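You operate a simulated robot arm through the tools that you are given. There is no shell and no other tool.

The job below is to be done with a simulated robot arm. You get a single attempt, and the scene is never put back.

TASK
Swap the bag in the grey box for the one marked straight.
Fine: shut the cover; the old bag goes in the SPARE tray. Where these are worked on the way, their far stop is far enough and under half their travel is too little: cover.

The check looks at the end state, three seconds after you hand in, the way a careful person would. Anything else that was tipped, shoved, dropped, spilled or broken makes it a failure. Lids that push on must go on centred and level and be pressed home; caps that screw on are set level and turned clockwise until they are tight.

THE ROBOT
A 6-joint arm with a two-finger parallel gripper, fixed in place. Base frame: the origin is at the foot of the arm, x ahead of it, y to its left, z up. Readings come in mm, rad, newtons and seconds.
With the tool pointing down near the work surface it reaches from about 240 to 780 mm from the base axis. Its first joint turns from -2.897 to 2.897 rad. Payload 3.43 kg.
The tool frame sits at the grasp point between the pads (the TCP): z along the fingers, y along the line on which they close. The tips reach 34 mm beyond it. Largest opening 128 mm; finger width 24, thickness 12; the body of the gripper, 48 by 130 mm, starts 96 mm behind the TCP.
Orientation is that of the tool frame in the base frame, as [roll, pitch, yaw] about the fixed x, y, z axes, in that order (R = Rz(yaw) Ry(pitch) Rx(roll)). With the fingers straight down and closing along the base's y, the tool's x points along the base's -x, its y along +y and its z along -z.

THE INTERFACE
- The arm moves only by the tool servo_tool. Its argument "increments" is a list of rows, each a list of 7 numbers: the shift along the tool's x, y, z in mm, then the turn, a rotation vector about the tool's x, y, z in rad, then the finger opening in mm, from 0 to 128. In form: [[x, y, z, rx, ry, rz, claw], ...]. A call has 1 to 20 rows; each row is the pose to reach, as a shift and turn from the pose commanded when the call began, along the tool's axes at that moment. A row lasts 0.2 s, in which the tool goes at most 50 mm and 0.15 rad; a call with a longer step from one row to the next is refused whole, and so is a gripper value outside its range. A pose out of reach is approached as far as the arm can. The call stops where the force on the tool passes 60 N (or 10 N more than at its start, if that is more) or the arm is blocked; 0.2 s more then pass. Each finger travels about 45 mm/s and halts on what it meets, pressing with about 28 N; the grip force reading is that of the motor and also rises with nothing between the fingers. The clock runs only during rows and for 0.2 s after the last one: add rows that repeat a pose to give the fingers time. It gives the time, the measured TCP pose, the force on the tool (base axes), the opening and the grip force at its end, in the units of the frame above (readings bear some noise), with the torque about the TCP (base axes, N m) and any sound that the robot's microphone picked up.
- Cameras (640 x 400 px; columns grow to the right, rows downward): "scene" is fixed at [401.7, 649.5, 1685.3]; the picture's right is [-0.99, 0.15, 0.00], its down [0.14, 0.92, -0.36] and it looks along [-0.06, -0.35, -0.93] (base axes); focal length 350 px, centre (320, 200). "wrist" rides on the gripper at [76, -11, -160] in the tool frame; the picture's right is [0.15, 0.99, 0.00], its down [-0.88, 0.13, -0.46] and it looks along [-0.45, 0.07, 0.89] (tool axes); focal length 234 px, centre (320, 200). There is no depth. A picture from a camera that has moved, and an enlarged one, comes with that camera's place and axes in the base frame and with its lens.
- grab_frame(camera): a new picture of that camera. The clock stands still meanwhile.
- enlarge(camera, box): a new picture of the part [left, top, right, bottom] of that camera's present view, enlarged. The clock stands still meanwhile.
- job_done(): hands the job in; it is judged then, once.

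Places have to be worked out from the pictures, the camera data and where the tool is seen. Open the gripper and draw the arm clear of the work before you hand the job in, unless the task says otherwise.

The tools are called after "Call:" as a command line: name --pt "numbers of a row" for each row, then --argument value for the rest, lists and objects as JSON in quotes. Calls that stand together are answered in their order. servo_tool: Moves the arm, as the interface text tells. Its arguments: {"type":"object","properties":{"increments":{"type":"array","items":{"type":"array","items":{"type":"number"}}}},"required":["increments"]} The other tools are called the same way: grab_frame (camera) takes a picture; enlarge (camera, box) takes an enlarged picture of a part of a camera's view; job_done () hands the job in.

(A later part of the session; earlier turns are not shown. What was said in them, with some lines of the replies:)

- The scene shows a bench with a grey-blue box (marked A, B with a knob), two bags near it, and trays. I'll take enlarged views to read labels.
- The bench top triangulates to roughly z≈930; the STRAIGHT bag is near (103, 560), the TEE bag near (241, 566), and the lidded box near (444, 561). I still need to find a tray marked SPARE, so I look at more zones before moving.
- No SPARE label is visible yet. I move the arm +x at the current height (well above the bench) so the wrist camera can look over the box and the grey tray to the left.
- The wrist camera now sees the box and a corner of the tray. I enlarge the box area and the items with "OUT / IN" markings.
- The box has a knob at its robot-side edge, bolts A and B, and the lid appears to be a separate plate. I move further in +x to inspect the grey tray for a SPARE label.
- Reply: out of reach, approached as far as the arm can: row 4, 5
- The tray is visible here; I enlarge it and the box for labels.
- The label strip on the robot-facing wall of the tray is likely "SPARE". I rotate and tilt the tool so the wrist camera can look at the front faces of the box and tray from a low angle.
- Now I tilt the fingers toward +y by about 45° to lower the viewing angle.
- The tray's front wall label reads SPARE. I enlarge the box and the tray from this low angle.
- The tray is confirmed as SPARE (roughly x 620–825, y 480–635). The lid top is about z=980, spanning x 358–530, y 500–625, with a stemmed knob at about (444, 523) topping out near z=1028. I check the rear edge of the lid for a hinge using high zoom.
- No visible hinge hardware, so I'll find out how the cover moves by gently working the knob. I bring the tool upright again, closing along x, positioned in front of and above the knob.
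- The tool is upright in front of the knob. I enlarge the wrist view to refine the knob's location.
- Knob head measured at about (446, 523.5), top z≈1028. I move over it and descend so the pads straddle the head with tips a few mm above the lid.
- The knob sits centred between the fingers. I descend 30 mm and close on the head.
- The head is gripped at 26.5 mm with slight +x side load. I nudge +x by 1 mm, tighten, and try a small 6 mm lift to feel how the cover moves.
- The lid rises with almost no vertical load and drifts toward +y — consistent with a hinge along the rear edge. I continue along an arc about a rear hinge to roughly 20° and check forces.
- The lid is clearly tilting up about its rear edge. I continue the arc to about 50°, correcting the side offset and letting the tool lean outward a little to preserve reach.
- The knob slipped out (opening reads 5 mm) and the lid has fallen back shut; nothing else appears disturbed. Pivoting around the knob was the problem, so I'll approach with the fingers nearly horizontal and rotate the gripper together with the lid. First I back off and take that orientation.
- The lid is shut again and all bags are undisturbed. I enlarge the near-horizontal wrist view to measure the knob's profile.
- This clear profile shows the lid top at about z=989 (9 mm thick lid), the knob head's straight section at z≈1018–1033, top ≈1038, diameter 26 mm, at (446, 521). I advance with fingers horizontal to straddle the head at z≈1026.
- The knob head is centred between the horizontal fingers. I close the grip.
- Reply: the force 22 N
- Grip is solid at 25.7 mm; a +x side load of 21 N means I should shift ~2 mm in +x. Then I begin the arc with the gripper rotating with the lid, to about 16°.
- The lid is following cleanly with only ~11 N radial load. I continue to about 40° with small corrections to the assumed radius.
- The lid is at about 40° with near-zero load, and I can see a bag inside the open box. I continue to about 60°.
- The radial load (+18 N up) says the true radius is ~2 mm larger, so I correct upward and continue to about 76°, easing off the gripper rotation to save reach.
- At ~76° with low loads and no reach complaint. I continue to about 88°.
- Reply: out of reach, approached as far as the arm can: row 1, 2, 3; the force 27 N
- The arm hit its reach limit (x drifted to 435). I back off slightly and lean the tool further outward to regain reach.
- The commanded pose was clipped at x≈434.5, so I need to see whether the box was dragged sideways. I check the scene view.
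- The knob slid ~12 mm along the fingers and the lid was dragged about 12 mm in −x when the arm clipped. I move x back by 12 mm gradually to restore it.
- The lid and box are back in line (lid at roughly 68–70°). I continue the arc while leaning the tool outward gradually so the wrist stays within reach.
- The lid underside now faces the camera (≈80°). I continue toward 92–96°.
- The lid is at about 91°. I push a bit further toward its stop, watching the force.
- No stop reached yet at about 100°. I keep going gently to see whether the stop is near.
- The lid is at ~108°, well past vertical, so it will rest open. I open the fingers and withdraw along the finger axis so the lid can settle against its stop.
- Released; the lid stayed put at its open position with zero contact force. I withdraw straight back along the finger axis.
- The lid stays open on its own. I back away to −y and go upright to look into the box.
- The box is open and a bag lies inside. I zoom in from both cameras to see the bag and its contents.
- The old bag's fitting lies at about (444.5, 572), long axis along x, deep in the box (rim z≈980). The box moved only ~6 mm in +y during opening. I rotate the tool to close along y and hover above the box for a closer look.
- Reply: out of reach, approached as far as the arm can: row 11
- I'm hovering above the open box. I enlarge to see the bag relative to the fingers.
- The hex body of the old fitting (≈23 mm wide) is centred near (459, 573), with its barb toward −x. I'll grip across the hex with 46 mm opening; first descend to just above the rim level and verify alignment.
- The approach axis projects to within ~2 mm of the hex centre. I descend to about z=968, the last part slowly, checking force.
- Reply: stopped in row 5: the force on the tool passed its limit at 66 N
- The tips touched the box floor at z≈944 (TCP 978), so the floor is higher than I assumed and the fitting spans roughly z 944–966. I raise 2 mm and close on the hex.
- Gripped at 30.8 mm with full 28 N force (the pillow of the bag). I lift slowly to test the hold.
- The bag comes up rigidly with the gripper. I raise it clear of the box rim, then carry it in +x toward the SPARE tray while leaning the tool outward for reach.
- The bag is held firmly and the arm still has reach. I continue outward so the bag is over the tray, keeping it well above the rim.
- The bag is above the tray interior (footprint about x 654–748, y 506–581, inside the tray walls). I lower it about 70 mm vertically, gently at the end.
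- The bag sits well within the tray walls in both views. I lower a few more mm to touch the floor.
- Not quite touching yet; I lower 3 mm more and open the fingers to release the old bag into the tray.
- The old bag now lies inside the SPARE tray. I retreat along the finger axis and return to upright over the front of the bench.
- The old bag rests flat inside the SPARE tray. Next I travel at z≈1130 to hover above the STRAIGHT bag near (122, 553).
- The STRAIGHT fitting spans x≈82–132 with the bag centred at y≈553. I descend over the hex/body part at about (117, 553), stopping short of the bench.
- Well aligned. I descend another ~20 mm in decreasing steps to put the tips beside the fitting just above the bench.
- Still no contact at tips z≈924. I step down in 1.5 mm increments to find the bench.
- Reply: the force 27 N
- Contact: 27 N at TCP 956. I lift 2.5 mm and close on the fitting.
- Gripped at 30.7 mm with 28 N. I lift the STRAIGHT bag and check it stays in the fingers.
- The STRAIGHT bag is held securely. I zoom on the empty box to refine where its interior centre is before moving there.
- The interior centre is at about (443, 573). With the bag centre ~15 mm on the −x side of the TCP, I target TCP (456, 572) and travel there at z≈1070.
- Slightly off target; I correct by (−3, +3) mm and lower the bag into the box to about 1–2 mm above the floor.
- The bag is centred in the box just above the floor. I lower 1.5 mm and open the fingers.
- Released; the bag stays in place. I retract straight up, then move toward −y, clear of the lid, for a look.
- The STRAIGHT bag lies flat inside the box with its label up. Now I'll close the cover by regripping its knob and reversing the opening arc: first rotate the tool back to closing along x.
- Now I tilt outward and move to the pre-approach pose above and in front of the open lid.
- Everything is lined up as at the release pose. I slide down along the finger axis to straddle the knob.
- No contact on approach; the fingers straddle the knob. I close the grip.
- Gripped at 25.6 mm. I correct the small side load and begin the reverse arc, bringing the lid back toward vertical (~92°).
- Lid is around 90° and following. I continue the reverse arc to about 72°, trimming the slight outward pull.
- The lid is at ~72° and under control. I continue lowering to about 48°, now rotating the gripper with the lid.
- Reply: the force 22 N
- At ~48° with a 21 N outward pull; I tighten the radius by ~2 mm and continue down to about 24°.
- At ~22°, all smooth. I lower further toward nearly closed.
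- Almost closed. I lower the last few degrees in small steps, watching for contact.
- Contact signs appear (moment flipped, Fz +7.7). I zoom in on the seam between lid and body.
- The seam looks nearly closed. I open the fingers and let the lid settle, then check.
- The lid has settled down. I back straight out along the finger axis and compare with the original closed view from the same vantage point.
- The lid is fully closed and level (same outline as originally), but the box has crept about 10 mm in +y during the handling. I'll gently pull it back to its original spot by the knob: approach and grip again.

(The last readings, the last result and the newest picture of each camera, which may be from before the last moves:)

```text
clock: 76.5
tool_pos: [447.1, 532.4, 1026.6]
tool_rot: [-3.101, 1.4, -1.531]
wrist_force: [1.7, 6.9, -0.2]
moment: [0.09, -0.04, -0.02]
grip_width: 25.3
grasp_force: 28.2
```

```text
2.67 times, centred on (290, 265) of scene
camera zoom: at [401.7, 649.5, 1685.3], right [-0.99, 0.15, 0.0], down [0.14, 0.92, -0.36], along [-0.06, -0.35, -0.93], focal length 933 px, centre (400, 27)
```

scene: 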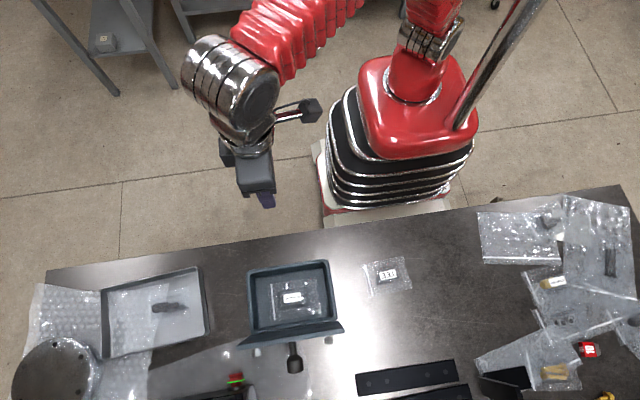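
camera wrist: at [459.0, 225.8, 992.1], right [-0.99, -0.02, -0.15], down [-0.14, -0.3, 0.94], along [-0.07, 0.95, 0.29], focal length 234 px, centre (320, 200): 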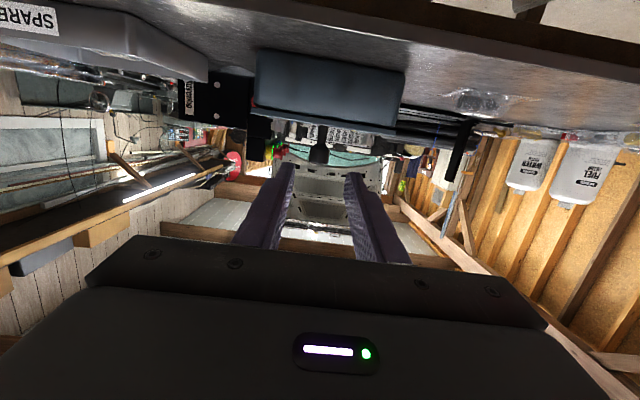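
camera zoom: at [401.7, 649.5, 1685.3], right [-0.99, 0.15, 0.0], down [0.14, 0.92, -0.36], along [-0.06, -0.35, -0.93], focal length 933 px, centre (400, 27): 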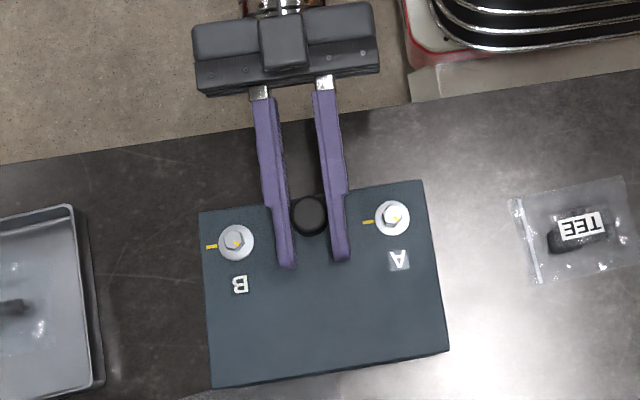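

Gripped with negligible load. I pull the box 10.5 mm toward −y slowly.

Call:
servo_tool --pt "0.4 0 -2.5 0 0 0 5" --pt "0.9 0 -4.9 0 0 0 5" --pt "1.3 0 -7.4 0 0 0 5" --pt "1.8 0 -9.9 0 0 0 5" --pt "1.9 0 -10.5 0 0 0 5"

Call:
enlarge --camera "scene" --box '[225, 190, 355, 340]'

```text
clock: 77.7
tool_pos: [444.1, 520.7, 1025.4]
tool_rot: [-3.103, 1.398, -1.533]
wrist_force: [1.0, 17.3, 0.7]
moment: [0.38, -0.03, 0.04]
grip_width: 25.6
grasp_force: 28.4
```

```text
2.67 times, centred on (290, 265) of scene
camera zoom: at [401.7, 649.5, 1685.3], right [-0.99, 0.15, 0.0], down [0.14, 0.92, -0.36], along [-0.06, -0.35, -0.93], focal length 933 px, centre (400, 27)
```

zoom: 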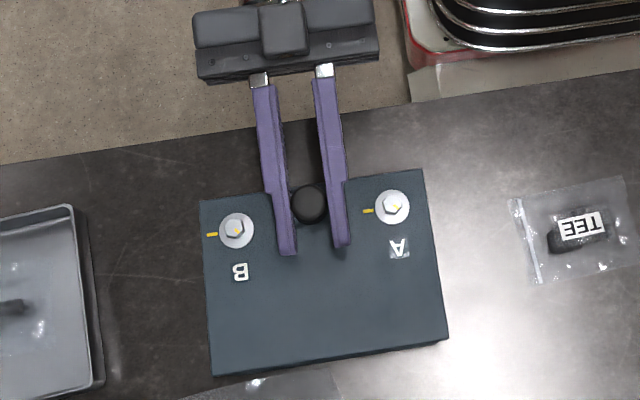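

The box outline now matches its original position within ~2 mm. I open the fingers and withdraw straight back.

Call:
servo_tool --pt "0 0 0 0 0 0 20" --pt "0 0 0 0 0 0 32" --pt "0 0 0 0 0 0 44" --pt "0 0 0 0 0 0 44" --pt "0 0 -35 0 0 0 44" --pt "0 0 -70 0 0 0 44" --pt "0 0 -105 0 0 0 44" --pt "6 0 -125 0 0 0 44"

Call:
enlarge --camera "scene" --box '[225, 190, 355, 340]'

Call:
enlarge --camera "wrist" --box '[240, 90, 400, 190]'

```text
clock: 79.5
tool_pos: [444.3, 398.2, 1040.6]
tool_rot: [-3.104, 1.4, -1.535]
wrist_force: [-0.3, -0.1, 0.1]
moment: [0.01, 0.0, -0.03]
grip_width: 44.1
grasp_force: 0.1
```

```text
2.67 times, centred on (290, 265) of scene
camera zoom: at [401.7, 649.5, 1685.3], right [-0.99, 0.15, 0.0], down [0.14, 0.92, -0.36], along [-0.06, -0.35, -0.93], focal length 933 px, centre (400, 27)
```

zoom: 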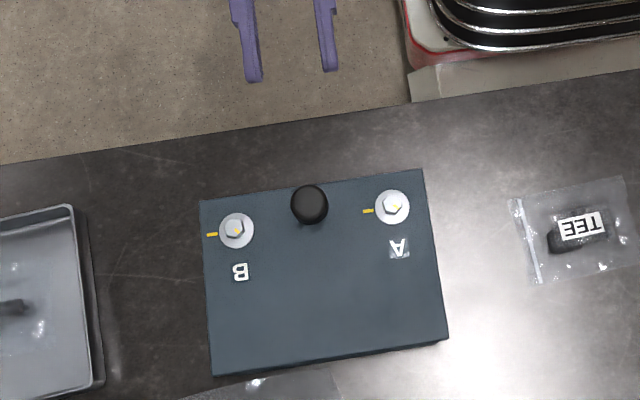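

```text
4.00 times, centred on (320, 140) of wrist
camera zoom: at [457.5, 227.2, 993.1], right [-0.99, -0.02, -0.15], down [-0.14, -0.3, 0.94], along [-0.07, 0.95, 0.29], focal length 937 px, centre (320, 440)
```

zoom: 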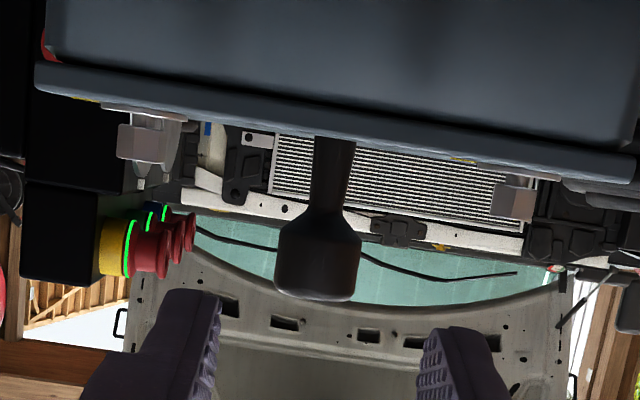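

The cover is shut, seam matching the initial closed view. I now raise and back the arm away to an upright pose clear of the bench work.

Call:
servo_tool --pt "-14.2 0 -11.6 0 0.14 0 60" --pt "-28.4 0 -23.2 0 0.28 0 80" --pt "-42.7 0 -34.8 0 0.42 0 90" --pt "-57 0 -46.4 0 0.56 0 90" --pt "-71.2 0 -58 0 0.7 0 90" --pt "-85.4 0 -69.5 0 0.84 0 90" --pt "-99.6 0 -81 0 0.98 0 90" --pt "-113.8 0 -92.7 0 1.12 0 90" --pt "-128 0 -104.3 0 1.26 0 90" --pt "-142.3 0 -115.9 0 1.4 0 90"

Call:
grab_frame --camera "scene"

Call:
grab_frame --camera "wrist"

```text
clock: 81.7
tool_pos: [441.7, 308.5, 1202.6]
tool_rot: [-3.134, -0.003, -1.572]
wrist_force: [-0.3, 0.1, -0.4]
moment: [0.0, 0.03, 0.0]
grip_width: 90.1
grasp_force: 0.1
```

```text
taken
```

scene: 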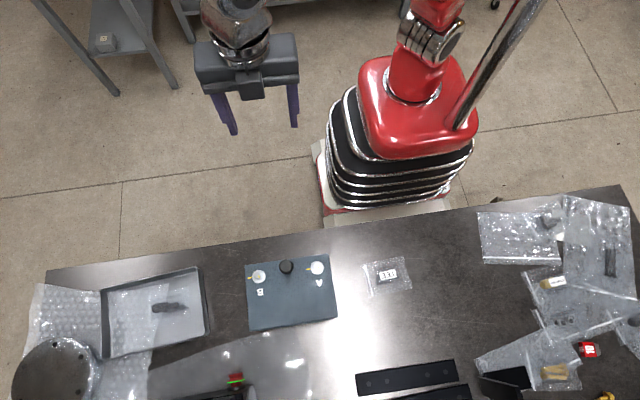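

```text
taken
camera wrist: at [454.0, 232.8, 1362.6], right [-0.99, -0.14, -0.01], down [-0.13, 0.88, 0.45], along [-0.06, 0.45, -0.89], focal length 234 px, centre (320, 200)
```

wrist: 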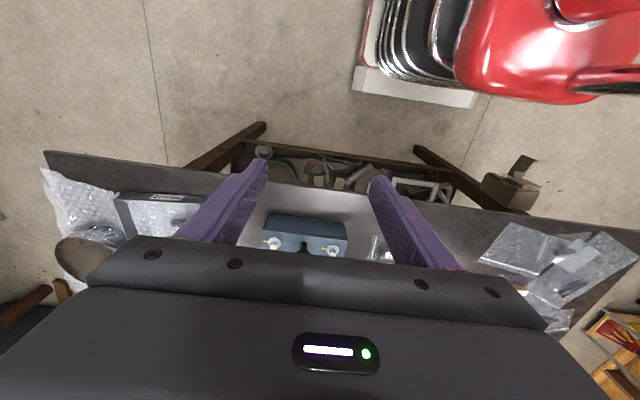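

The scene shows the cover shut, the old bag in the SPARE tray and the other items in place. One last zoom to confirm before handing in.

Call:
enlarge --camera "scene" --box '[220, 230, 380, 330]'

Call:
enlarge --camera "scene" --box '[80, 250, 230, 370]'

```text
4.00 times, centred on (300, 280) of scene
camera zoom: at [401.7, 649.5, 1685.3], right [-0.99, 0.15, 0.0], down [0.14, 0.92, -0.36], along [-0.06, -0.35, -0.93], focal length 1399 px, centre (400, -120)
```

zoom: 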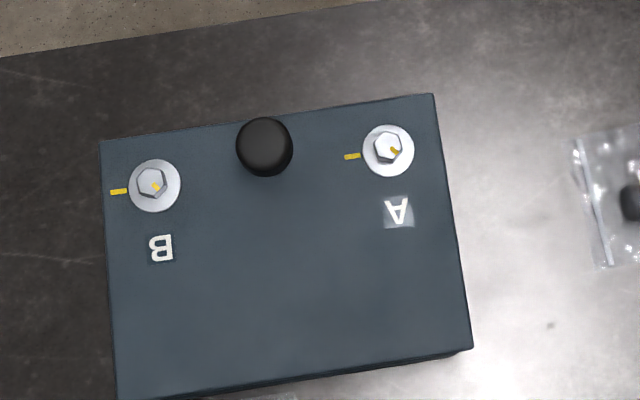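

```text
3.33 times, centred on (155, 310) of scene
camera zoom: at [401.7, 649.5, 1685.3], right [-0.99, 0.15, 0.0], down [0.14, 0.92, -0.36], along [-0.06, -0.35, -0.93], focal length 1166 px, centre (870, -167)
```

zoom: 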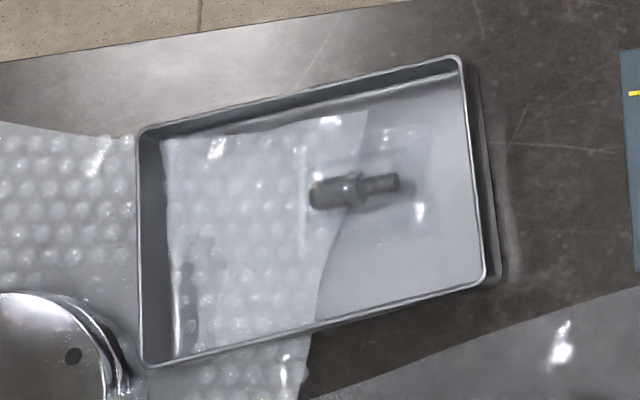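

The cover is shut with the same outline as at the start, the STRAIGHT bag is inside, and the old bag lies flat within the SPARE tray. The gripper is open and clear of the work, so I hand in the job.

Call:
job_done

```text
The job is handed in.
```

The STRAIGHT bag is now in the grey box and the cover is shut. The old bag lies flat inside the SPARE tray. The gripper is open and the arm is clear of the bench.

Some things happened along the way:

- **Cover dropped once:** on my first try the knob slipped out of the gripper at an unknown angle past about 20° open, and the cover fell shut. On the second try I opened it past vertical, to about 108°, where it stayed on its own. I closed it under control.
- **Box moved:** opening and closing the cover pushed the box about 10 mm away from the robot. I pulled it back by the knob to within about 2 mm of where it started.
- **Old bag dropped a little:** the tray is at the edge of the arm's reach, so I let the bag go tilted. One side fell up to about 60 mm and it settled flat.
- **Bolts A and B:** I left these alone, as the cover opened without turning them.

In the final pictures the closed cover matches its starting outline. The TEE bag and the other items look undisturbed.
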